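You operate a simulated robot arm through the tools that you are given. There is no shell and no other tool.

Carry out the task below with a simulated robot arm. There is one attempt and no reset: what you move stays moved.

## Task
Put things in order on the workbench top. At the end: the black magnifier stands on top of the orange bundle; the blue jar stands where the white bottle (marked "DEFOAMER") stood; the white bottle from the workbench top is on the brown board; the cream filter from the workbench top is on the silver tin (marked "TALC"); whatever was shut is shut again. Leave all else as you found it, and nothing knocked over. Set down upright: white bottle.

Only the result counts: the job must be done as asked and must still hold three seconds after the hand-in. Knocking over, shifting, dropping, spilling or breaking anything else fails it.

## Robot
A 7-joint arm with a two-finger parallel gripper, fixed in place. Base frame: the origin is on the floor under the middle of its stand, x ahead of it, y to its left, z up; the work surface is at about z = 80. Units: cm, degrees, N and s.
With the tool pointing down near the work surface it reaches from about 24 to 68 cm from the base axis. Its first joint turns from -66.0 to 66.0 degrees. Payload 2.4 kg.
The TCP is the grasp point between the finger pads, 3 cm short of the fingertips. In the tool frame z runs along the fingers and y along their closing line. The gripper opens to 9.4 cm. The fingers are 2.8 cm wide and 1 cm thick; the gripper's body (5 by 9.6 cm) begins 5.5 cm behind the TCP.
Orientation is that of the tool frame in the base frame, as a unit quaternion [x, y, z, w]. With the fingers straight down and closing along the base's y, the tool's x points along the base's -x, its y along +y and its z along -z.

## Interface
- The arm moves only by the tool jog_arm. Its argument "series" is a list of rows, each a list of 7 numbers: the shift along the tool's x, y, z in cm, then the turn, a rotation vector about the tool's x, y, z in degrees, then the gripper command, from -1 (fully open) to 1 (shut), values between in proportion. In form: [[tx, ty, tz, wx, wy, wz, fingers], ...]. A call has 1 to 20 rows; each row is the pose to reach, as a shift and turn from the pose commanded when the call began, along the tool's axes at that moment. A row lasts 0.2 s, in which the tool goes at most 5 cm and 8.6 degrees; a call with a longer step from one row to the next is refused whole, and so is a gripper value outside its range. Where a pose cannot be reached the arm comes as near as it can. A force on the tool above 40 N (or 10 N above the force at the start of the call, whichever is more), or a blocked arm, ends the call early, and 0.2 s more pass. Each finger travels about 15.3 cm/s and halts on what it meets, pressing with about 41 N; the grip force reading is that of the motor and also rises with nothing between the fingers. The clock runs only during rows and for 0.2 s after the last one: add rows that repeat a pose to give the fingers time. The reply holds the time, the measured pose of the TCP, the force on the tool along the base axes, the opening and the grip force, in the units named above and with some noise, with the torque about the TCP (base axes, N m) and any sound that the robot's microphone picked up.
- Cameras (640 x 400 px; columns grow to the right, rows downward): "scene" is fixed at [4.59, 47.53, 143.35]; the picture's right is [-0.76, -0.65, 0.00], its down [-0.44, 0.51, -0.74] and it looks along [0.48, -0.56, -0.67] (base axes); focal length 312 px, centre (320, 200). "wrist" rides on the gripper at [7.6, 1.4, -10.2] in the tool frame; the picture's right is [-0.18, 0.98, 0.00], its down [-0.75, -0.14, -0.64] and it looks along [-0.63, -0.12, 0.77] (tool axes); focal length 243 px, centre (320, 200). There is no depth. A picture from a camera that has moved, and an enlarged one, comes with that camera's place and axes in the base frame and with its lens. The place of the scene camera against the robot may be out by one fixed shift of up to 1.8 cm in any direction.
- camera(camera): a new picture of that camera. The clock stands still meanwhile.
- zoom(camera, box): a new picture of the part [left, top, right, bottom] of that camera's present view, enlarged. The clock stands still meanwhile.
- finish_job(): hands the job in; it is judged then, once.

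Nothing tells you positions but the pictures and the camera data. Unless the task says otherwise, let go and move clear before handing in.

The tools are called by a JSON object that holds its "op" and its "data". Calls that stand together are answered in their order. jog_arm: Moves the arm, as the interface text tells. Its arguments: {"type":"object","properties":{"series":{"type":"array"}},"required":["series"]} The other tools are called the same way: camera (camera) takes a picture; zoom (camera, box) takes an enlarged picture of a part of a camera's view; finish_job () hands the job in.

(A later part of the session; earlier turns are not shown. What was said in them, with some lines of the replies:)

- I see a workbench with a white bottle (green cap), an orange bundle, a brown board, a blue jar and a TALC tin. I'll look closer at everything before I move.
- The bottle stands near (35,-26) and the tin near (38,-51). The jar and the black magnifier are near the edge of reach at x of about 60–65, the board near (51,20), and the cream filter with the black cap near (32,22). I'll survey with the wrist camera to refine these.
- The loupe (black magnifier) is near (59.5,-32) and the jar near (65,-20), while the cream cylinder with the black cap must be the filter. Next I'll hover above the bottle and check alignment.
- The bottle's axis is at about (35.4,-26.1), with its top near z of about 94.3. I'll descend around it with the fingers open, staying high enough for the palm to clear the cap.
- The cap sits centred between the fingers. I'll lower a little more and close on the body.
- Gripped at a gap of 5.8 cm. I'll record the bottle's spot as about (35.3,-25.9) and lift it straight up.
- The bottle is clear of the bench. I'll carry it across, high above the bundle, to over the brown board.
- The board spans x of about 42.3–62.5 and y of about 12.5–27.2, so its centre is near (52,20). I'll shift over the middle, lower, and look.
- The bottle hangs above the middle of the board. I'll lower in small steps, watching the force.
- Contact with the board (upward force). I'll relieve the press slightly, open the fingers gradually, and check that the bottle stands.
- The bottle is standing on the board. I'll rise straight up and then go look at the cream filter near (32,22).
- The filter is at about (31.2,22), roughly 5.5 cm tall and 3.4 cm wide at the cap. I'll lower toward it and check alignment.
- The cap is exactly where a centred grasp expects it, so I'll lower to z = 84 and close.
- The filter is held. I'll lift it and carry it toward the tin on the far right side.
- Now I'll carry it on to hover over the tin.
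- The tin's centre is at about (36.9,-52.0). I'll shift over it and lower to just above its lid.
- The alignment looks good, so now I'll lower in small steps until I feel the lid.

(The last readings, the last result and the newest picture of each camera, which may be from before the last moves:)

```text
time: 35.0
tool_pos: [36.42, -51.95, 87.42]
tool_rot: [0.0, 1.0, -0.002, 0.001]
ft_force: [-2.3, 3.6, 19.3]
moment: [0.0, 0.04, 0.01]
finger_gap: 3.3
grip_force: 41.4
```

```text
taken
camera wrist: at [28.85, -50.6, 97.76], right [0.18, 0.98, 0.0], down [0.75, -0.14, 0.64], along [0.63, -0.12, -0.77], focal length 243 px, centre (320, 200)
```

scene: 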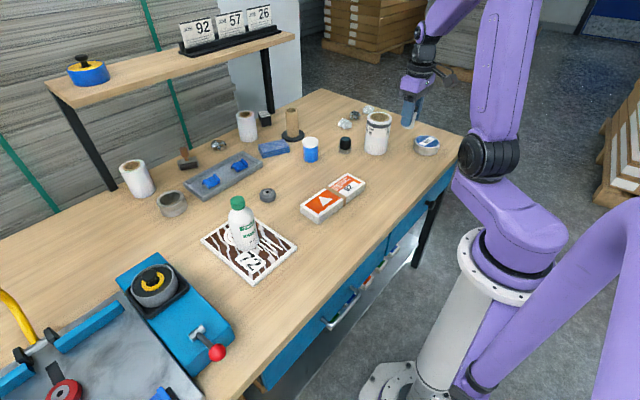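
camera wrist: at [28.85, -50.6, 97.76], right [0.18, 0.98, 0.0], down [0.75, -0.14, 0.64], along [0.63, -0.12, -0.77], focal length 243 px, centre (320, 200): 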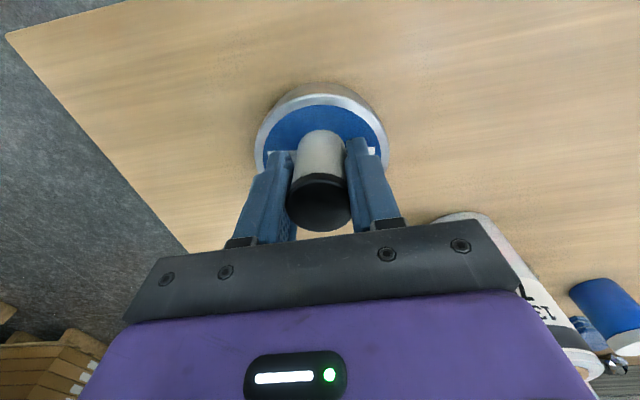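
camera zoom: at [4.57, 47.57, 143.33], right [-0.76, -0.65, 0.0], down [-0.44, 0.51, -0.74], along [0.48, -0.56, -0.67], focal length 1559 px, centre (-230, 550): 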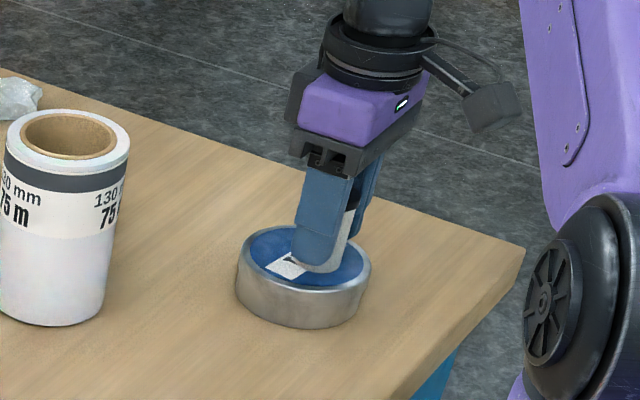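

The filter has touched the lid and is well inside it. I'll relieve the pressure, open gently, then rise.

{"op": "jog_arm", "data": {"series": [[0, 0, -0.12, 0, 0, 0, 1], [0, 0, -0.15, 0, 0, 0, 0.6], [0, 0, -0.15, 0, 0, 0, 0.3], [0, 0, -0.15, 0, 0, 0, 0.2], [0, 0, -0.15, 0, 0, 0, 0.0], [0, 0, -0.15, 0, 0, 0, -0.3], [0, 0, -0.15, 0, 0, 0, -0.6], [0, 0, -0.15, 0, 0, 0, -0.6]]}}

{"op": "camera", "data": {"camera": "wrist"}}

{"op": "zoom", "data": {"camera": "scene", "box": [380, 90, 480, 170]}}

```text
time: 36.8
tool_pos: [36.51, -52.0, 87.44]
tool_rot: [0.0, 1.0, 0.0, 0.0]
ft_force: [-0.8, -0.3, -0.8]
moment: [-0.01, 0.0, 0.02]
finger_gap: 7.51
grip_force: 0.1
```

```text
taken
camera wrist: at [28.88, -50.61, 97.76], right [0.18, 0.98, 0.0], down [0.75, -0.14, 0.64], along [0.63, -0.12, -0.77], focal length 243 px, centre (320, 200)
```

wrist: 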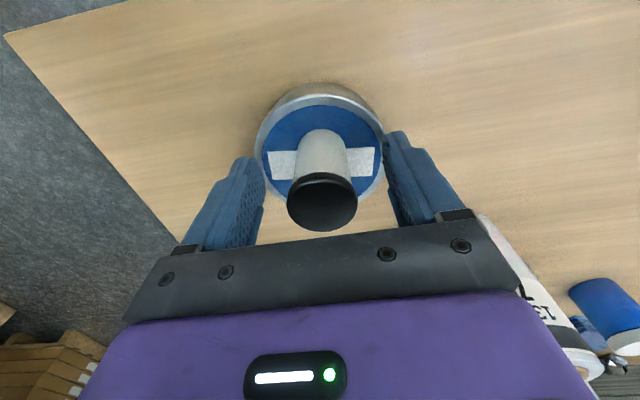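

```text
5.00 times, centred on (430, 130) of scene
camera zoom: at [4.59, 47.53, 143.35], right [-0.76, -0.65, 0.0], down [-0.44, 0.51, -0.74], along [0.48, -0.56, -0.67], focal length 1559 px, centre (-230, 550)
```

zoom: 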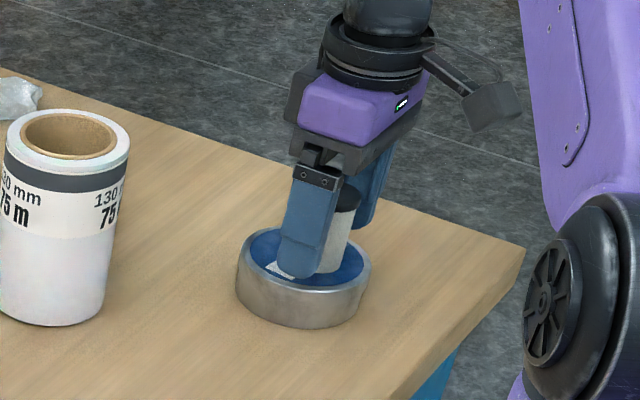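

The filter stands upright on the tin. I'll rise straight up and travel over to look at the jar.

{"op": "jog_arm", "data": {"series": [[0, 0, -2, 0, 0, 0, -0.6], [0, 0, -6, 0, 0, 0, -0.6], [0, 0, -10.5, 0, 0, 0, -0.8], [0, 0, -15, 0, 0, 0, -1], [0, 0, -19, 0, 0, 0, -1], [-1, 2, -20, 0, 0, 0, -1], [-3.5, 5.5, -20, 0, 0, 0, -1], [-6, 9, -20, 0, 0, 0, -1], [-8.5, 12.5, -20, 0, 0, 0, -1], [-11, 16, -20, 0, 0, 0, -1], [-13.5, 19.5, -20, 0, 0, 0, -1], [-16, 23, -20, 0, 0, 0, -1], [-18.5, 26.5, -20, 0, 0, 0, -1], [-21, 30, -20, 0, 0, 0, -1], [-23, 32, -20, 0, 0, 0, -1], [-23, 32, -20, 0, 0, 0, -1]]}}

{"op": "camera", "data": {"camera": "wrist"}}

{"op": "camera", "data": {"camera": "scene"}}

```text
time: 40.2
tool_pos: [59.62, -19.88, 107.44]
tool_rot: [0.0, 1.0, 0.0, 0.0]
ft_force: [0.2, 0.4, -0.1]
moment: [0.04, -0.03, 0.0]
finger_gap: 9.4
grip_force: 0.0
```

```text
taken
camera wrist: at [52.05, -18.53, 117.88], right [0.18, 0.98, 0.0], down [0.75, -0.14, 0.64], along [0.63, -0.12, -0.77], focal length 243 px, centre (320, 200)
```

wrist: 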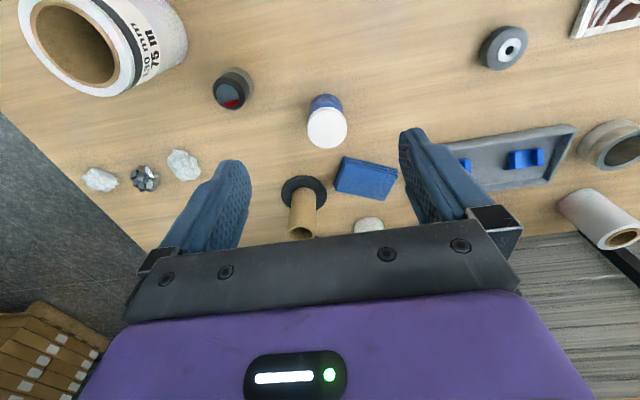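

```text
taken
```

scene: 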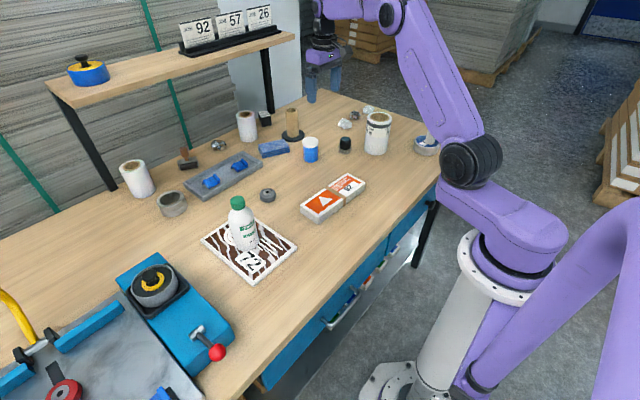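

{"op": "zoom", "data": {"camera": "wrist", "box": [200, 50, 400, 175]}}

{"op": "zoom", "data": {"camera": "scene", "box": [230, 90, 390, 190]}}

```text
3.20 times, centred on (300, 112) of wrist
camera zoom: at [52.05, -18.53, 117.88], right [0.18, 0.98, 0.0], down [0.75, -0.14, 0.64], along [0.63, -0.12, -0.77], focal length 776 px, centre (384, 480)
```

zoom: 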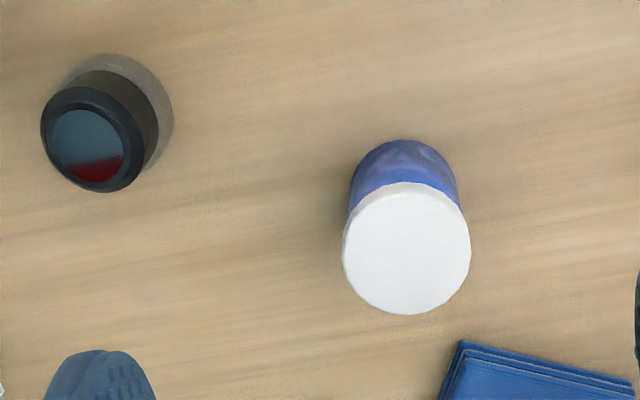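

```text
4.00 times, centred on (310, 140) of scene
camera zoom: at [4.59, 47.53, 143.35], right [-0.76, -0.65, 0.0], down [-0.44, 0.51, -0.74], along [0.48, -0.56, -0.67], focal length 1247 px, centre (360, 440)
```

zoom: 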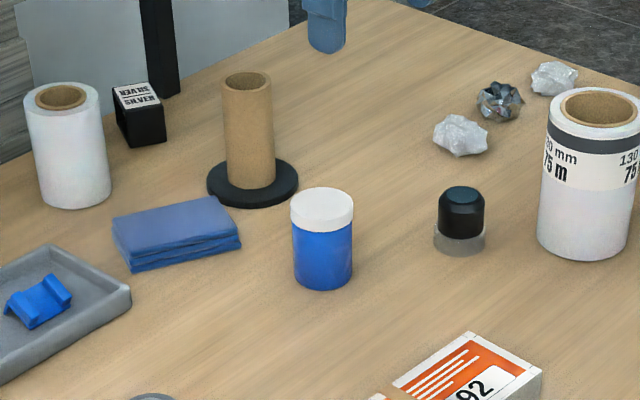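

The jar is at about (65.1,-20.1) with its top near z of about 87, so it's right at the reach limit. I'll move above it, lower partly, and see whether the pose is attained.

{"op": "jog_arm", "data": {"series": [[-2.5, -0.1, 2, 0, 0, 0, -1], [-5, -0.2, 5, 0, 0, 0, -1], [-5.2, -0.2, 9, 0, 0, 0, -1], [-5.2, -0.2, 12, 0, 0, 0, -1], [-5.2, -0.2, 13, 0, 0, 0, -1], [-5.2, -0.2, 13, 0, 0, 0, -1]]}}

{"op": "camera", "data": {"camera": "wrist"}}

{"op": "zoom", "data": {"camera": "scene", "box": [230, 60, 390, 190]}}

```text
time: 41.6
tool_pos: [64.68, -20.04, 94.41]
tool_rot: [0.0, 1.0, 0.0, 0.0]
ft_force: [-0.3, -0.2, 0.1]
moment: [0.04, 0.02, 0.02]
finger_gap: 9.4
grip_force: 0.0
```

```text
taken
camera wrist: at [57.05, -18.78, 104.77], right [0.18, 0.98, 0.0], down [0.75, -0.14, 0.64], along [0.63, -0.12, -0.77], focal length 243 px, centre (320, 200)
```

wrist: 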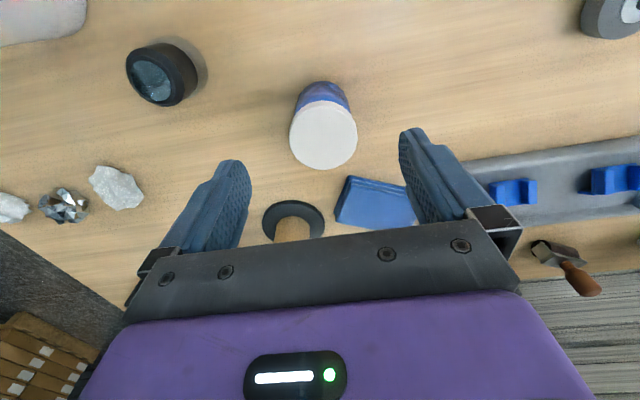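

```text
3.08 times, centred on (310, 125) of scene
camera zoom: at [4.59, 47.53, 143.35], right [-0.76, -0.65, 0.0], down [-0.44, 0.51, -0.74], along [0.48, -0.56, -0.67], focal length 960 px, centre (351, 431)
```

zoom: 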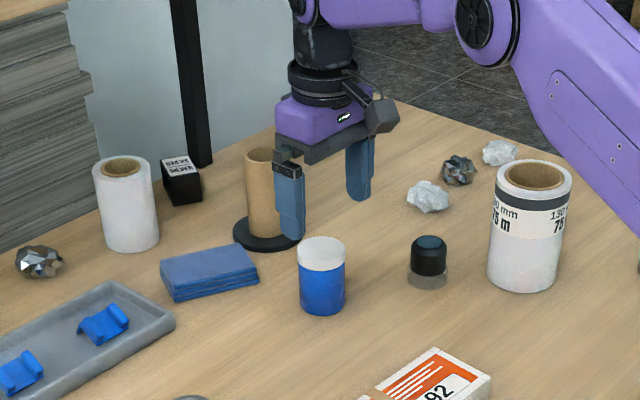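

The pose was reached and the jar sits almost centred. I'll lower to z = 84 and close.

{"op": "jog_arm", "data": {"series": [[-0.2, 0.2, 2.5, 0, 0, 0, -1], [-0.2, 0.2, 5, 0, 0, 0, -1], [-0.2, 0.2, 7.5, 0, 0, 0, -1], [-0.2, 0.2, 9.5, 0, 0, 0, -1], [-0.2, 0.2, 10.2, 0, 0, 0, -1], [-0.2, 0.2, 10.2, 0, 0, 0, -1]]}}

{"op": "camera", "data": {"camera": "wrist"}}

{"op": "zoom", "data": {"camera": "scene", "box": [230, 60, 390, 190]}}

```text
time: 43.0
tool_pos: [64.78, -19.8, 84.16]
tool_rot: [0.001, 1.0, 0.0, -0.001]
ft_force: [0.4, 0.1, -0.4]
moment: [-0.04, 0.0, 0.0]
finger_gap: 9.39
grip_force: 0.1
```

```text
taken
camera wrist: at [57.19, -18.56, 94.56], right [0.18, 0.98, 0.0], down [0.75, -0.14, 0.64], along [0.63, -0.12, -0.77], focal length 243 px, centre (320, 200)
```

wrist: 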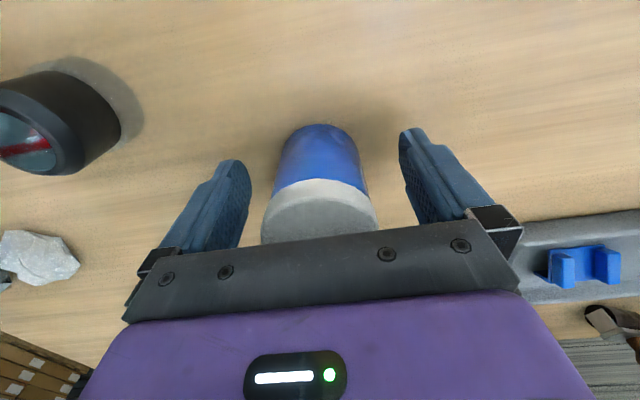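

```text
3.08 times, centred on (310, 125) of scene
camera zoom: at [4.59, 47.53, 143.35], right [-0.76, -0.65, 0.0], down [-0.44, 0.51, -0.74], along [0.48, -0.56, -0.67], focal length 960 px, centre (351, 431)
```

zoom: 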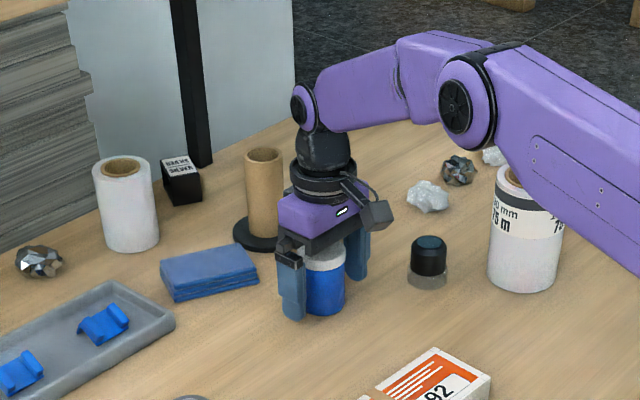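

{"op": "jog_arm", "data": {"series": [[0, 0, 0, 0, 0, 0, -0.6], [0, 0, 0, 0, 0, 0, -0.3], [0, 0, 0, 0, 0, 0, 0], [0, 0, 0, 0, 0, 0, 0.4], [0, 0, 0, 0, 0, 0, 1], [0, 0, 0, 0, 0, 0, 1], [0, 0, 0, 0, 0, 0, 1]]}}

{"op": "camera", "data": {"camera": "wrist"}}

```text
time: 44.6
tool_pos: [64.78, -19.9, 84.35]
tool_rot: [0.001, 1.0, 0.0, -0.001]
ft_force: [0.6, -0.5, 0.2]
moment: [0.03, -0.05, -0.04]
finger_gap: 5.64
grip_force: 41.1
```

```text
taken
camera wrist: at [57.19, -18.56, 94.58], right [0.18, 0.98, 0.0], down [0.75, -0.14, 0.64], along [0.63, -0.12, -0.77], focal length 243 px, centre (320, 200)
```

wrist: 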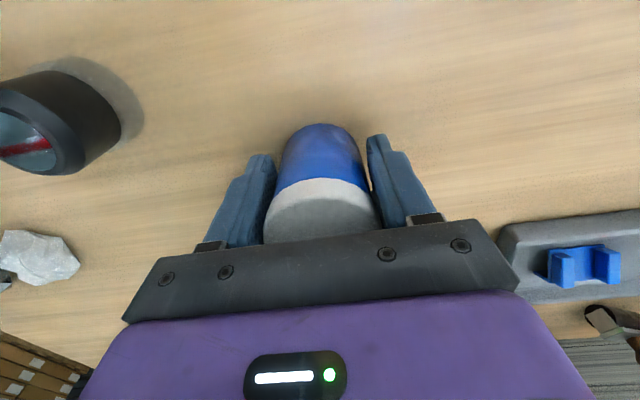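

Jar gripped. I'll lift it and carry it back to the bottle's old spot at (35.3,-25.95).

{"op": "jog_arm", "data": {"series": [[0, 0, -1, 0, 0, 0, 1], [0, 0, -3.5, 0, 0, 0, 1], [0, 0, -7, 0, 0, 0, 1], [0, 0, -10.5, 0, 0, 0, 1], [0, 0, -12, 0, 0, 0, 1], [1.5, -0.3, -12, 0, 0, 0, 1], [5, -1, -12, 0, 0, 0, 1], [9.5, -1.9, -12, 0, 0, 0, 1], [14, -2.9, -12, 0, 0, 0, 1], [18.5, -3.8, -12, 0, 0, 0, 1], [23, -4.7, -12, 0, 0, 0, 1], [27, -5.5, -12, 0, 0, 0, 1], [29.2, -6, -12, 0, 0, 0, 1], [29.6, -6.05, -12, 0, 0, 0, 1], [29.6, -6.05, -12, 0, 0, 0, 1]]}}

{"op": "camera", "data": {"camera": "wrist"}}

{"op": "camera", "data": {"camera": "scene"}}

```text
time: 47.8
tool_pos: [35.28, -25.98, 96.24]
tool_rot: [0.0, 1.0, 0.0, 0.0]
ft_force: [0.0, -0.3, -0.7]
moment: [0.02, 0.04, 0.03]
finger_gap: 5.65
grip_force: 40.4
```

```text
taken
camera wrist: at [27.64, -24.59, 106.64], right [0.18, 0.98, 0.0], down [0.75, -0.14, 0.64], along [0.63, -0.12, -0.77], focal length 243 px, centre (320, 200)
```

wrist: 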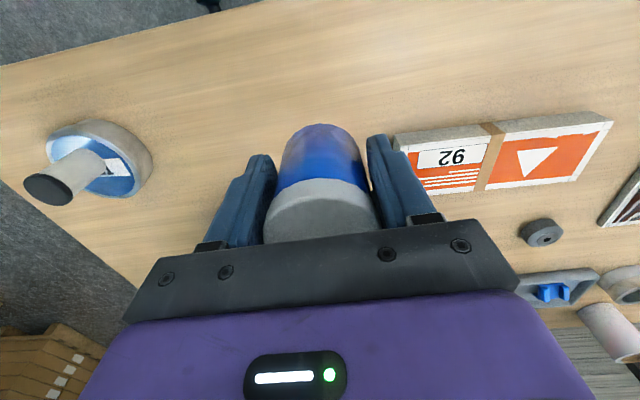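

```text
taken
```

scene: 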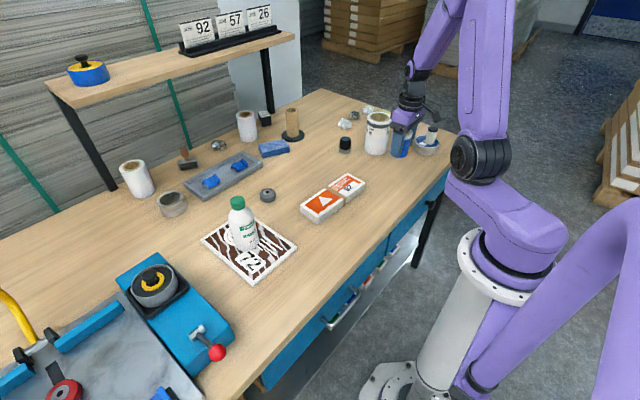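

I'm over the old bottle spot with the jar. Lowering it now.

{"op": "jog_arm", "data": {"series": [[0, 0, 2, 0, 0, 0, 1], [0, 0, 5, 0, 0, 0, 1], [0, 0, 8, 0, 0, 0, 1], [0, 0, 10.3, 0, 0, 0, 1], [0, 0, 11.1, 0, 0, 0, 1], [0, 0, 11.1, 0, 0, 0, 1]]}}

{"op": "jog_arm", "data": {"series": [[0, 0, 0.2, 0, 0, 0, 1], [0, 0, 0.45, 0, 0, 0, 1], [0, 0, 0.45, 0, 0, 0, 1]]}}

{"op": "jog_arm", "data": {"series": [[0, 0, 0.1, 0, 0, 0, 1], [0, 0, 0.25, 0, 0, 0, 1], [0, 0, 0.25, 0, 0, 0, 1]]}}

```text
time: 49.2
tool_pos: [35.23, -25.85, 85.06]
tool_rot: [-0.001, 1.0, 0.0, 0.0]
ft_force: [-0.6, 0.7, -1.0]
moment: [0.0, 0.04, 0.01]
finger_gap: 5.63
grip_force: 40.9
```

```text
time: 50.0
tool_pos: [35.3, -25.96, 84.77]
tool_rot: [0.0, 1.0, 0.0, 0.001]
ft_force: [0.5, 0.9, -2.5]
moment: [-0.01, 0.01, -0.02]
finger_gap: 5.64
grip_force: 41.1
```

```text
time: 50.8
tool_pos: [35.33, -26.04, 84.49]
tool_rot: [-0.001, 1.0, 0.0, 0.001]
ft_force: [-0.2, 0.1, -2.0]
moment: [0.02, 0.0, -0.01]
finger_gap: 5.64
grip_force: 40.8
```

{"op": "jog_arm", "data": {"series": [[0, 0, 0.1, 0, 0, 0, 1], [0, 0, 0.2, 0, 0, 0, 1], [0, 0, 0.2, 0, 0, 0, 1]]}}

{"op": "zoom", "data": {"camera": "scene", "box": [350, 100, 450, 200]}}

```text
time: 51.6
tool_pos: [35.23, -26.02, 84.24]
tool_rot: [0.0, 1.0, -0.001, -0.001]
ft_force: [-0.3, 1.0, 2.8]
moment: [0.12, -0.02, -0.02]
finger_gap: 5.64
grip_force: 40.9
```

```text
4.00 times, centred on (400, 150) of scene
camera zoom: at [4.59, 47.53, 143.35], right [-0.76, -0.65, 0.0], down [-0.44, 0.51, -0.74], along [0.48, -0.56, -0.67], focal length 1247 px, centre (0, 400)
```

zoom: 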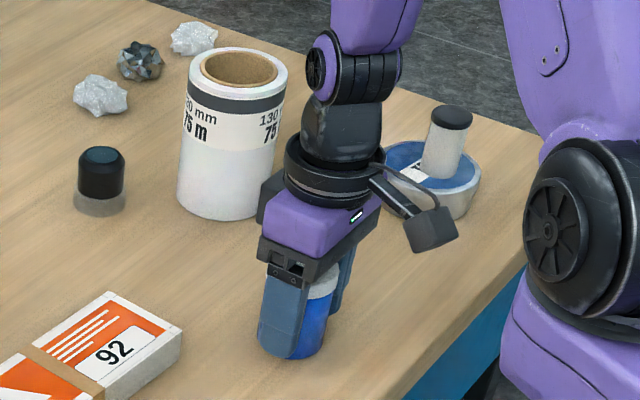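

The jar has touched the bench. I'll open gently here and rise.

{"op": "jog_arm", "data": {"series": [[0, 0, 0.05, 0, 0, 0, 1], [0, 0, 0.05, 0, 0, 0, 0.4], [0, 0, 0.05, 0, 0, 0, 0.0], [0, 0, 0.05, 0, 0, 0, -0.3], [0, 0, 0.05, 0, 0, 0, -0.6], [0, 0, 0.0, 0, 0, 0, -1], [0, 0, 0.0, 0, 0, 0, -1]]}}

{"op": "camera", "data": {"camera": "wrist"}}

{"op": "zoom", "data": {"camera": "scene", "box": [350, 100, 450, 200]}}

```text
time: 53.2
tool_pos: [35.18, -25.99, 84.19]
tool_rot: [0.0, 1.0, 0.0, 0.0]
ft_force: [-0.4, -0.1, -0.3]
moment: [-0.02, 0.0, -0.03]
finger_gap: 9.39
grip_force: 0.2
```

```text
taken
camera wrist: at [27.67, -24.68, 94.58], right [0.18, 0.98, 0.0], down [0.75, -0.14, 0.64], along [0.63, -0.12, -0.77], focal length 243 px, centre (320, 200)
```

wrist: 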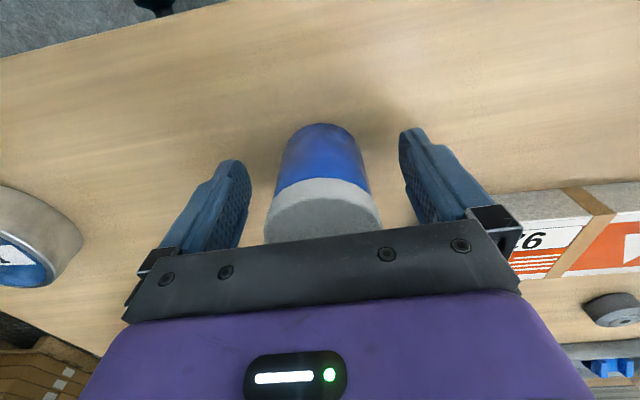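

```text
4.00 times, centred on (400, 150) of scene
camera zoom: at [4.59, 47.53, 143.35], right [-0.76, -0.65, 0.0], down [-0.44, 0.51, -0.74], along [0.48, -0.56, -0.67], focal length 1247 px, centre (0, 400)
```

zoom: 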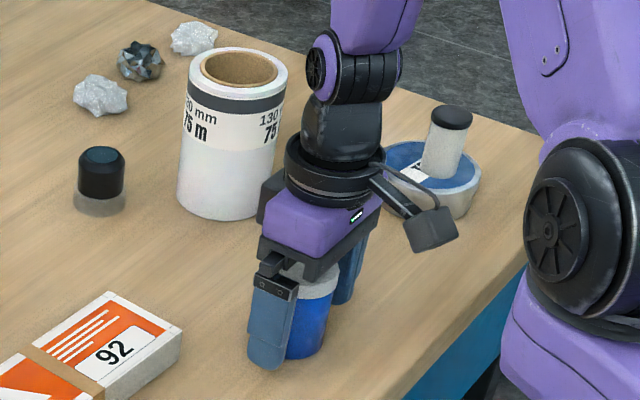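

The jar is standing at the old bottle spot. I'll rise and go above the loupe at about (59.3,-32.1).

{"op": "jog_arm", "data": {"series": [[0, 0, -2, 0, 0, 0, -1], [0, 0, -6, 0, 0, 0, -1], [0, 0, -10.5, 0, 0, 0, -1], [0, 0, -15, 0, 0, 0, -1], [0, 0, -18, 0, 0, 0, -1], [-2, -0.5, -19, 0, 0, 0, -1], [-6, -1.5, -19, 0, 0, 0, -1], [-10.5, -2.6, -19, 0, 0, 0, -1], [-15, -3.8, -19, 0, 0, 0, -1], [-19.5, -4.9, -19, 0, 0, 0, -1], [-23, -5.8, -19, 0, 0, 0, -1], [-24, -6.1, -18, 0, 0, 0, -1], [-24, -6.1, -16, 0, 0, 0, -1], [-24, -6.1, -14, 0, 0, 0, -1], [-24, -6.1, -14, 0, 0, 0, -1]]}}

{"op": "camera", "data": {"camera": "wrist"}}

{"op": "camera", "data": {"camera": "scene"}}

```text
time: 56.4
tool_pos: [59.23, -32.14, 98.15]
tool_rot: [0.0, 1.0, 0.0, 0.001]
ft_force: [-0.5, 0.8, 0.2]
moment: [0.03, -0.02, -0.02]
finger_gap: 9.38
grip_force: 0.0
```

```text
taken
camera wrist: at [51.63, -30.87, 108.5], right [0.18, 0.98, 0.0], down [0.75, -0.14, 0.64], along [0.63, -0.12, -0.77], focal length 243 px, centre (320, 200)
```

wrist: 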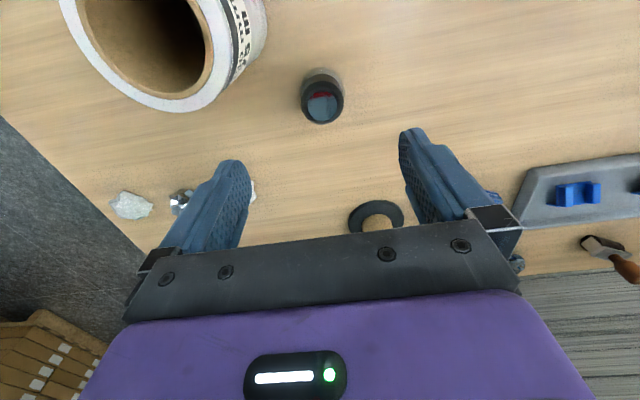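

```text
taken
```

scene: 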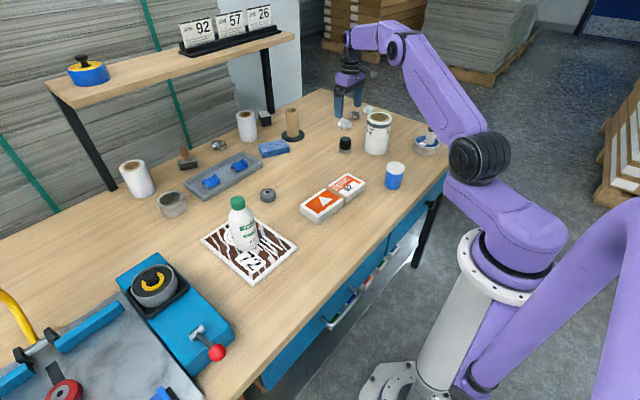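

{"op": "zoom", "data": {"camera": "wrist", "box": [270, 55, 370, 135]}}

{"op": "zoom", "data": {"camera": "scene", "box": [310, 60, 420, 180]}}

```text
5.00 times, centred on (320, 95) of wrist
camera zoom: at [51.63, -30.87, 108.5], right [0.18, 0.98, 0.0], down [0.75, -0.14, 0.64], along [0.63, -0.12, -0.77], focal length 1213 px, centre (320, 725)
```

zoom: 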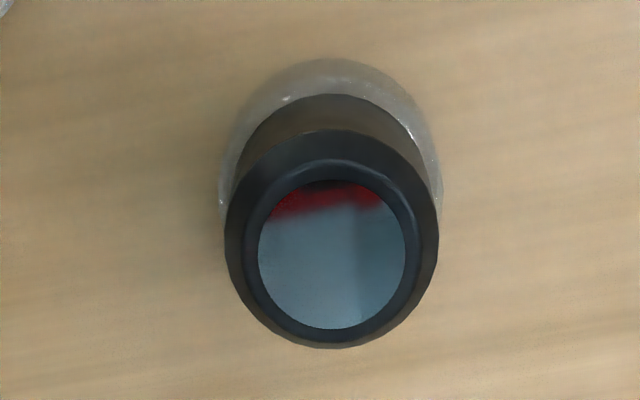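

```text
3.33 times, centred on (365, 120) of scene
camera zoom: at [4.59, 47.53, 143.35], right [-0.76, -0.65, 0.0], down [-0.44, 0.51, -0.74], along [0.48, -0.56, -0.67], focal length 1040 px, centre (170, 467)
```

zoom: 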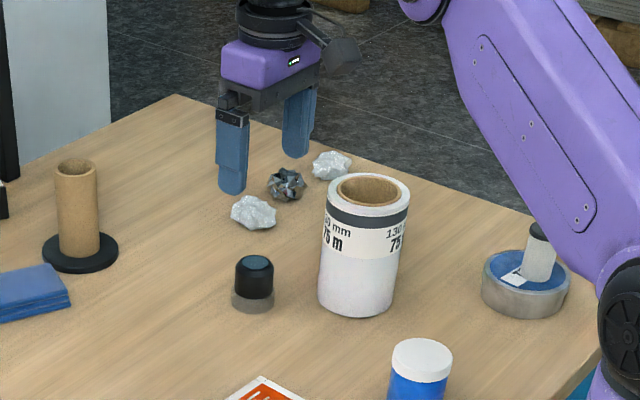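

The loupe is nearly centred beneath the gripper (about 0.2 cm off in y), and the big roll is clear of the finger path. I'll lower partway.

{"op": "jog_arm", "data": {"series": [[0, 0.1, 2, 0, 0, 0, -1], [0, 0.2, 5, 0, 0, 0, -1], [0, 0.2, 8, 0, 0, 0, -1], [0, 0.2, 9, 0, 0, 0, -1], [0, 0.2, 9, 0, 0, 0, -1]]}}

{"op": "camera", "data": {"camera": "wrist"}}

{"op": "zoom", "data": {"camera": "scene", "box": [310, 60, 420, 180]}}

```text
time: 57.6
tool_pos: [59.2, -31.77, 89.02]
tool_rot: [0.0, 1.0, 0.0, 0.0]
ft_force: [0.7, 1.0, -0.6]
moment: [0.0, 0.0, -0.01]
finger_gap: 9.38
grip_force: 0.0
```

```text
taken
camera wrist: at [51.63, -30.45, 99.45], right [0.18, 0.98, 0.0], down [0.75, -0.14, 0.64], along [0.63, -0.12, -0.77], focal length 243 px, centre (320, 200)
```

wrist: 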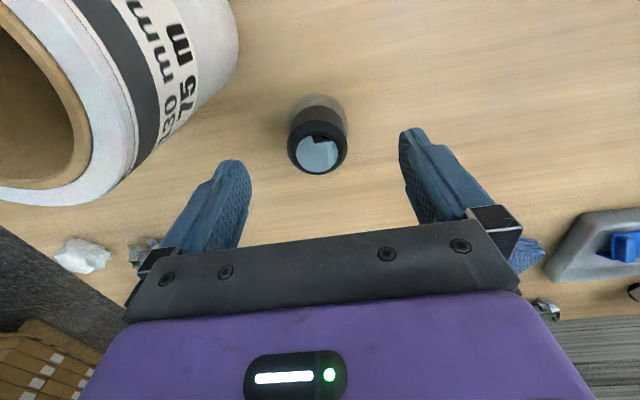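

```text
3.33 times, centred on (365, 120) of scene
camera zoom: at [4.59, 47.53, 143.35], right [-0.76, -0.65, 0.0], down [-0.44, 0.51, -0.74], along [0.48, -0.56, -0.67], focal length 1040 px, centre (170, 467)
```

zoom: 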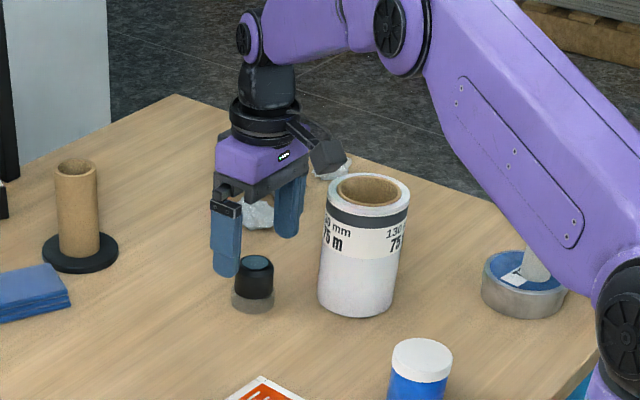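

Everything is aligned and clear of the roll. Lowering to z of about 84.6 and closing on the black barrel.

{"op": "jog_arm", "data": {"series": [[0, -0.1, 1.5, 0, 0, 0, -1], [0, -0.1, 3, 0, 0, 0, -1], [0, -0.1, 4.4, 0, 0, 0, -1], [0, -0.1, 4.4, 0, 0, 0, -0.6], [0, -0.1, 4.4, 0, 0, 0, -0.3], [0, -0.1, 4.4, 0, 0, 0, 0], [0, -0.1, 4.4, 0, 0, 0, 0.4], [0, -0.1, 4.4, 0, 0, 0, 1], [0, -0.1, 4.4, 0, 0, 0, 1], [0, -0.1, 4.4, 0, 0, 0, 1]]}}

{"op": "camera", "data": {"camera": "wrist"}}

{"op": "zoom", "data": {"camera": "scene", "box": [310, 60, 420, 180]}}

```text
time: 59.8
tool_pos: [59.37, -31.86, 84.75]
tool_rot: [0.0, 1.0, 0.0, 0.0]
ft_force: [0.5, -0.8, 1.0]
moment: [-0.02, 0.05, -0.02]
finger_gap: 4.06
grip_force: 41.1
```

```text
taken
camera wrist: at [51.73, -30.56, 95.08], right [0.18, 0.98, 0.0], down [0.75, -0.14, 0.64], along [0.63, -0.12, -0.77], focal length 243 px, centre (320, 200)
```

wrist: 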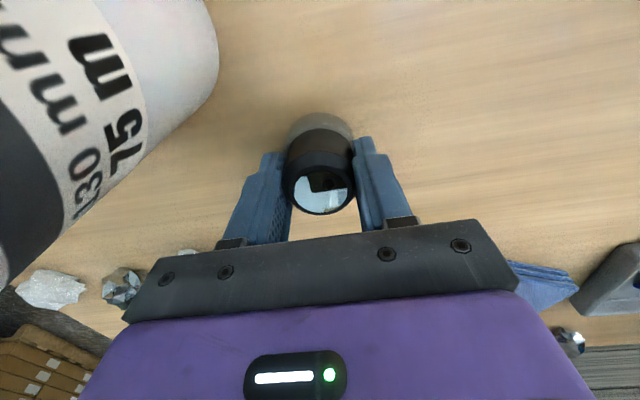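

```text
3.33 times, centred on (365, 120) of scene
camera zoom: at [4.59, 47.53, 143.35], right [-0.76, -0.65, 0.0], down [-0.44, 0.51, -0.74], along [0.48, -0.56, -0.67], focal length 1040 px, centre (170, 467)
```

zoom: 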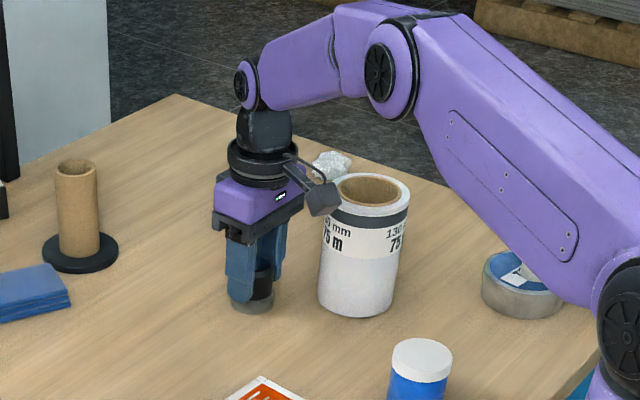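

The loupe is gripped. I'll lift it clear and carry it over the orange bundle's flat half near (44.8,-13.5).

{"op": "jog_arm", "data": {"series": [[0, 0, -1, 0, 0, 0, 1], [0, 0, -3.5, 0, 0, 0, 1], [0, 0, -7.5, 0, 0, 0, 1], [0, 0, -11.5, 0, 0, 0, 1], [0, 0, -13, 0, 0, 0, 1], [1, 1.2, -13, 0, 0, 0, 1], [3.5, 4.3, -13, 0, 0, 0, 1], [6.3, 7.8, -13, 0, 0, 0, 1], [9.1, 11.3, -13, 0, 0, 0, 1], [11.8, 14.8, -13, 0, 0, 0, 1], [13.8, 17.3, -13, 0, 0, 0, 1], [14.6, 18.3, -13, 0, 0, 0, 1], [14.6, 18.3, -13, 0, 0, 0, 1]]}}

{"op": "camera", "data": {"camera": "wrist"}}

{"op": "camera", "data": {"camera": "scene"}}

```text
time: 62.6
tool_pos: [44.79, -13.43, 97.83]
tool_rot: [0.0, 1.0, 0.0, 0.0]
ft_force: [-0.6, -0.5, -1.3]
moment: [-0.02, 0.01, 0.0]
finger_gap: 4.06
grip_force: 41.2
```

```text
taken
camera wrist: at [37.12, -12.25, 108.25], right [0.18, 0.98, 0.0], down [0.75, -0.14, 0.64], along [0.63, -0.12, -0.77], focal length 243 px, centre (320, 200)
```

wrist: 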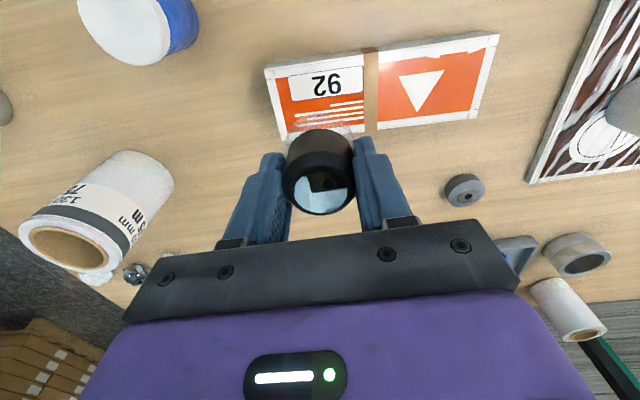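

```text
taken
```

scene: 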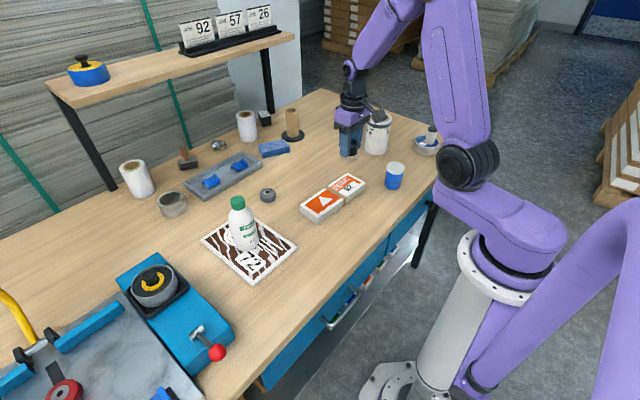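

The bundle's "92" half is centred at about (45.1,-13.5). I'll lower the loupe to just above it.

{"op": "jog_arm", "data": {"series": [[-0.3, -0.1, 2, 0, 0, 0, 1], [-0.3, -0.1, 5, 0, 0, 0, 1], [-0.3, -0.1, 7.5, 0, 0, 0, 1], [-0.3, -0.1, 8.3, 0, 0, 0, 1], [-0.3, -0.1, 8.3, 0, 0, 0, 1]]}}

{"op": "camera", "data": {"camera": "wrist"}}

{"op": "zoom", "data": {"camera": "scene", "box": [290, 130, 400, 230]}}

```text
time: 63.8
tool_pos: [45.15, -13.82, 89.46]
tool_rot: [0.0, 1.0, 0.001, 0.001]
ft_force: [0.4, 0.0, -1.5]
moment: [0.01, 0.0, 0.0]
finger_gap: 4.07
grip_force: 41.0
```

```text
taken
camera wrist: at [37.51, -12.53, 99.85], right [0.18, 0.98, 0.0], down [0.75, -0.14, 0.64], along [0.63, -0.12, -0.77], focal length 243 px, centre (320, 200)
```

wrist: 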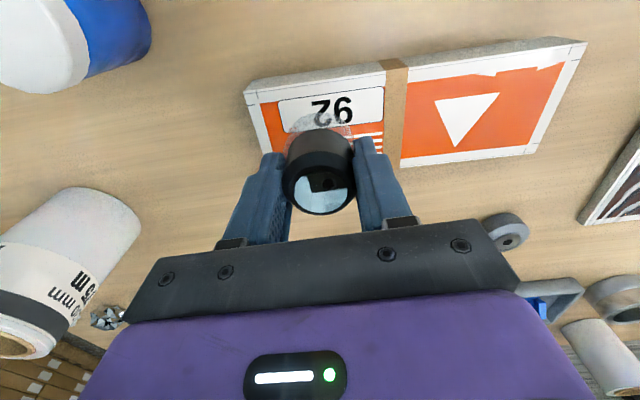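

```text
4.00 times, centred on (345, 180) of scene
camera zoom: at [4.6, 47.53, 143.35], right [-0.76, -0.65, 0.0], down [-0.44, 0.51, -0.74], along [0.48, -0.56, -0.67], focal length 1247 px, centre (220, 280)
```

zoom: 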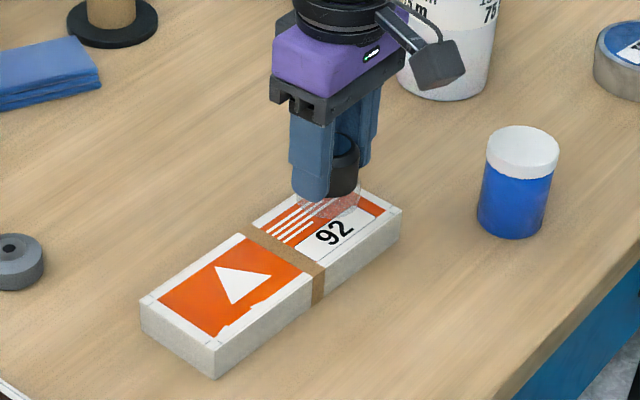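

{"op": "jog_arm", "data": {"series": [[0, 0.1, 0.4, 0, 0, 0, 1], [0, 0.2, 0.9, 0, 0, 0, 1], [0, 0.2, 0.9, 0, 0, 0, 1]]}}

{"op": "jog_arm", "data": {"series": [[0, 0, 0.15, 0, 0, 0, 1], [0, 0, 0.3, 0, 0, 0, 1], [0, 0, 0.3, 0, 0, 0, 1]]}}

{"op": "jog_arm", "data": {"series": [[0, 0, 0.1, 0, 0, 0, 1], [0, 0, 0.2, 0, 0, 0, 1], [0, 0, 0.2, 0, 0, 0, 1]]}}

```text
time: 64.6
tool_pos: [45.08, -13.56, 88.73]
tool_rot: [0.0, 1.0, 0.0, 0.0]
ft_force: [0.2, 0.4, -1.0]
moment: [0.02, -0.02, 0.02]
finger_gap: 4.06
grip_force: 41.0
```

```text
time: 65.4
tool_pos: [45.06, -13.5, 88.37]
tool_rot: [-0.001, 1.0, 0.0, 0.0]
ft_force: [0.3, -0.5, -0.9]
moment: [0.04, -0.02, -0.01]
finger_gap: 4.05
grip_force: 40.9
```

```text
time: 66.2
tool_pos: [44.89, -13.45, 88.1]
tool_rot: [0.0, 1.0, 0.0, 0.0]
ft_force: [-0.4, 0.3, -0.5]
moment: [-0.02, -0.03, 0.0]
finger_gap: 4.07
grip_force: 41.4
```

{"op": "jog_arm", "data": {"series": [[0, 0, 0.1, 0, 0, 0, 1], [0, 0, 0.2, 0, 0, 0, 1], [0, 0, 0.2, 0, 0, 0, 1]]}}

{"op": "jog_arm", "data": {"series": [[0, 0, 0.1, 0, 0, 0, 1], [0, 0, 0.15, 0, 0, 0, 1], [0, 0, 0.15, 0, 0, 0, 1]]}}

{"op": "zoom", "data": {"camera": "scene", "box": [310, 140, 390, 220]}}

```text
time: 67.0
tool_pos: [45.0, -13.63, 87.94]
tool_rot: [0.0, 1.0, 0.0, 0.0]
ft_force: [-0.8, 0.5, -0.3]
moment: [-0.03, -0.01, 0.0]
finger_gap: 4.02
grip_force: 41.0
```

```text
time: 67.8
tool_pos: [44.99, -13.55, 87.75]
tool_rot: [0.001, 1.0, 0.0, 0.0]
ft_force: [0.4, -0.5, -0.5]
moment: [0.03, 0.0, 0.03]
finger_gap: 4.06
grip_force: 41.3
```

```text
5.00 times, centred on (350, 180) of scene
camera zoom: at [4.6, 47.53, 143.35], right [-0.76, -0.65, 0.0], down [-0.44, 0.51, -0.74], along [0.48, -0.56, -0.67], focal length 1559 px, centre (170, 300)
```

zoom: 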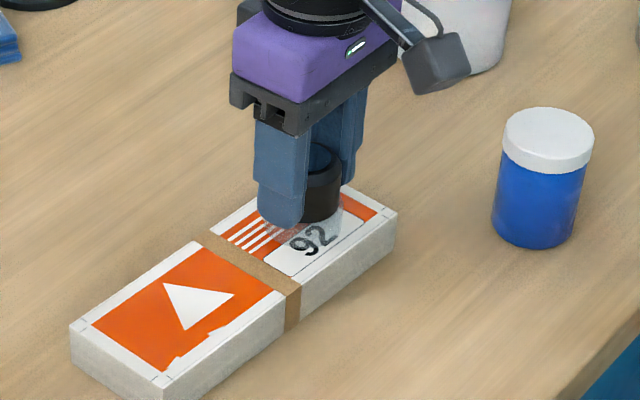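

{"op": "jog_arm", "data": {"series": [[0, 0, 0.1, 0, 0, 0, 1], [0, 0, 0.15, 0, 0, 0, 1], [0, 0, 0.15, 0, 0, 0, 1]]}}

{"op": "jog_arm", "data": {"series": [[0, 0, 0.1, 0, 0, 0, 1], [0, 0, 0.15, 0, 0, 0, 1], [0, 0, 0.15, 0, 0, 0, 1]]}}

```text
time: 68.6
tool_pos: [45.02, -13.59, 87.63]
tool_rot: [0.0, 1.0, 0.0, 0.002]
ft_force: [-2.1, 2.2, 17.0]
moment: [0.13, 0.12, 0.1]
finger_gap: 4.05
grip_force: 41.0
```

```text
time: 69.2
tool_pos: [45.08, -13.54, 87.65]
tool_rot: [-0.001, 1.0, 0.0, 0.0]
ft_force: [-3.5, 1.2, 11.8]
moment: [0.05, 0.18, 0.03]
finger_gap: 4.05
grip_force: 40.8
stopped in row 2: the force on the tool passed its limit at 43 N (the readings are from after the stop); the commanded pose is now the measured one
```

The loupe is pressing on the bundle, so I'll relieve the pressure and open gently.

{"op": "jog_arm", "data": {"series": [[0, 0, -0.08, 0, 0, 0, 1], [0, 0, -0.1, 0, 0, 0, 1], [0, 0, -0.1, 0, 0, 0, 0.4], [0, 0, -0.1, 0, 0, 0, 0.1], [0, 0, -0.1, 0, 0, 0, -0.2], [0, 0, -0.1, 0, 0, 0, -0.5], [0, 0, -0.1, 0, 0, 0, -0.8], [0, 0, -0.1, 0, 0, 0, -0.8]]}}

{"op": "camera", "data": {"camera": "wrist"}}

{"op": "zoom", "data": {"camera": "scene", "box": [310, 140, 390, 220]}}

```text
time: 71.0
tool_pos: [45.07, -13.6, 87.85]
tool_rot: [0.0, 1.0, 0.0, 0.001]
ft_force: [-0.2, 0.4, 0.2]
moment: [0.01, 0.0, -0.04]
finger_gap: 8.47
grip_force: 0.0
```

```text
taken
camera wrist: at [37.43, -12.28, 98.06], right [0.18, 0.98, 0.0], down [0.75, -0.14, 0.64], along [0.63, -0.12, -0.77], focal length 243 px, centre (320, 200)
```

wrist: 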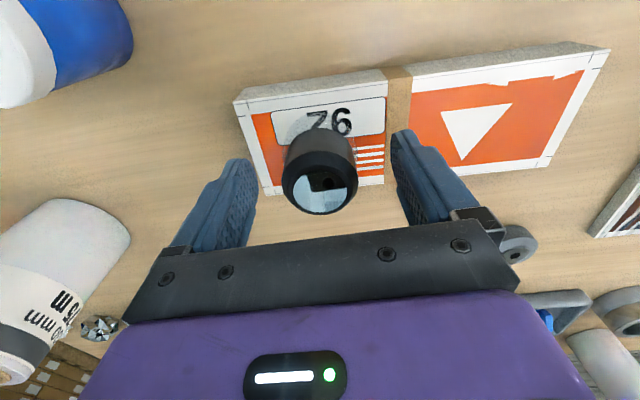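

```text
5.00 times, centred on (350, 180) of scene
camera zoom: at [4.59, 47.53, 143.35], right [-0.76, -0.65, 0.0], down [-0.44, 0.51, -0.74], along [0.48, -0.56, -0.67], focal length 1559 px, centre (170, 300)
```

zoom: 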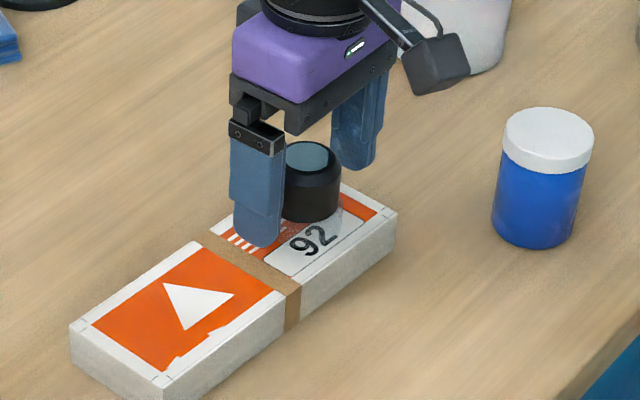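

The loupe is standing on the bundle. I'll rise straight up, move clear, and inspect everything.

{"op": "jog_arm", "data": {"series": [[0, 0, -1.5, 0, 0, 0, -0.8], [0, 0, -4.5, 0, 0, 0, -0.8], [0, 0, -9, 0, 0, 0, -0.8], [0, 0, -13.5, 0, 0, 0, -1], [0, 0, -18, 0, 0, 0, -1], [0, 0, -20, 0, 0, 0, -1], [3, 0, -20, 0, 0, 0, -1], [6, 0, -20, 0, 0, 0, -1], [6, 0, -20, 0, 0, 0, -1], [6, 0, -20, 0, 0, 0, -1]]}}

{"op": "camera", "data": {"camera": "wrist"}}

{"op": "camera", "data": {"camera": "scene"}}

{"op": "zoom", "data": {"camera": "scene", "box": [290, 110, 450, 220]}}

{"op": "zoom", "data": {"camera": "scene", "box": [180, 170, 340, 300]}}

```text
time: 73.2
tool_pos: [38.97, -13.5, 107.68]
tool_rot: [0.0, 1.0, 0.0, 0.001]
ft_force: [-0.1, 0.8, -0.2]
moment: [0.01, 0.04, -0.02]
finger_gap: 9.38
grip_force: 0.1
```

```text
taken
camera wrist: at [31.38, -12.2, 118.01], right [0.18, 0.98, 0.0], down [0.75, -0.14, 0.64], along [0.63, -0.12, -0.77], focal length 243 px, centre (320, 200)
```

wrist: 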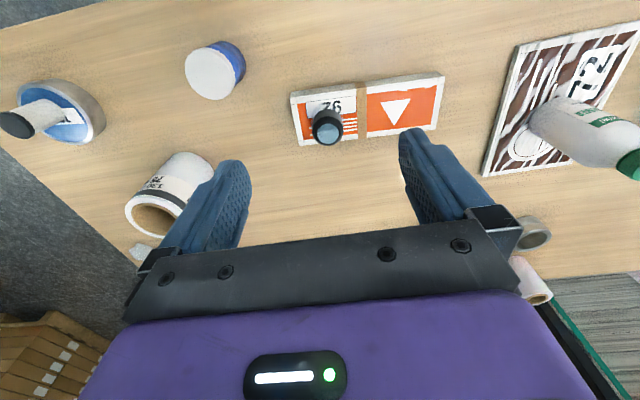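

```text
taken
```

scene: 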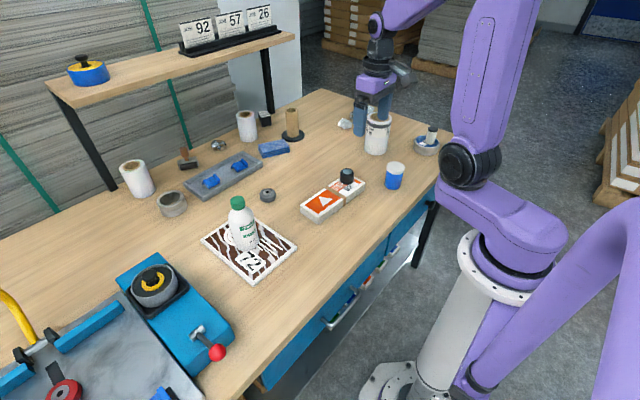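

```text
3.64 times, centred on (370, 165) of scene
camera zoom: at [4.59, 47.53, 143.35], right [-0.76, -0.65, 0.0], down [-0.44, 0.51, -0.74], along [0.48, -0.56, -0.67], focal length 1134 px, centre (138, 327)
```

zoom: 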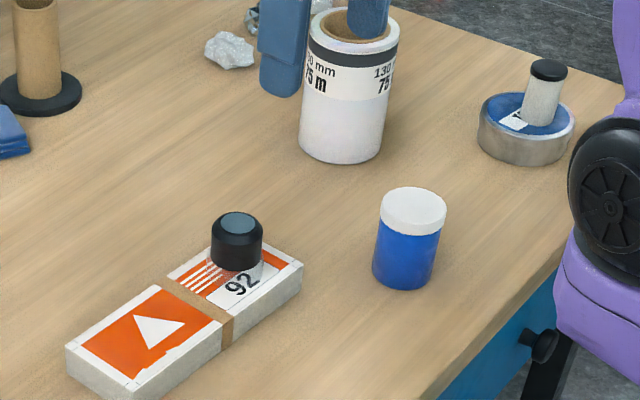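

```text
3.08 times, centred on (260, 235) of scene
camera zoom: at [4.59, 47.53, 143.35], right [-0.76, -0.65, 0.0], down [-0.44, 0.51, -0.74], along [0.48, -0.56, -0.67], focal length 960 px, centre (505, 92)
```

zoom: 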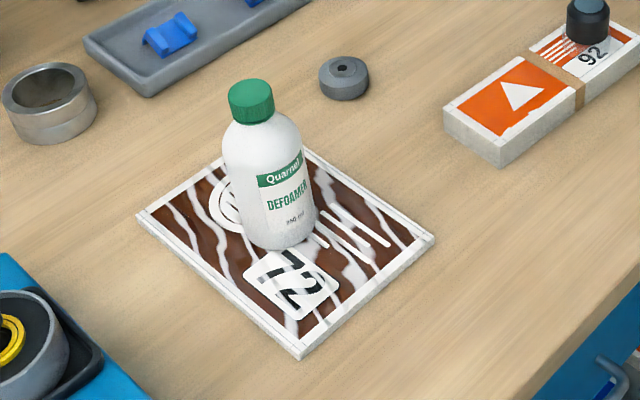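

All four placements look right: the bottle is upright on the board, the jar is where the bottle stood, the filter is on the tin and the loupe is on the bundle. Nothing else has moved, nothing shut was opened, and the arm is clear, so I'm handing in.

{"op": "finish_job", "data": {}}

```text
The job is handed in.
```

The job is handed in, and the last pictures I took show everything where you asked:

- **White bottle:** it stands upright near the middle of the brown board.
- **Blue jar:** it stands where the white bottle stood, within about half a centimetre as far as the pictures show.
- **Cream filter:** it stands upright on the TALC tin. I took the cream cylinder with the black cap to be the filter, as nothing else on the bench fitted.
- **Black magnifier:** it stands on the half of the orange bundle marked "92". I took the small black loupe to be the magnifier.

I opened nothing, so there was nothing to shut again. The tin, bundle and board are still in their starting places, and nothing was knocked over. While I set the magnifier down, the arm briefly pressed on the bundle with 43 N and stopped itself. Afterwards the bundle had not moved. I let go and moved the arm clear before handing in.
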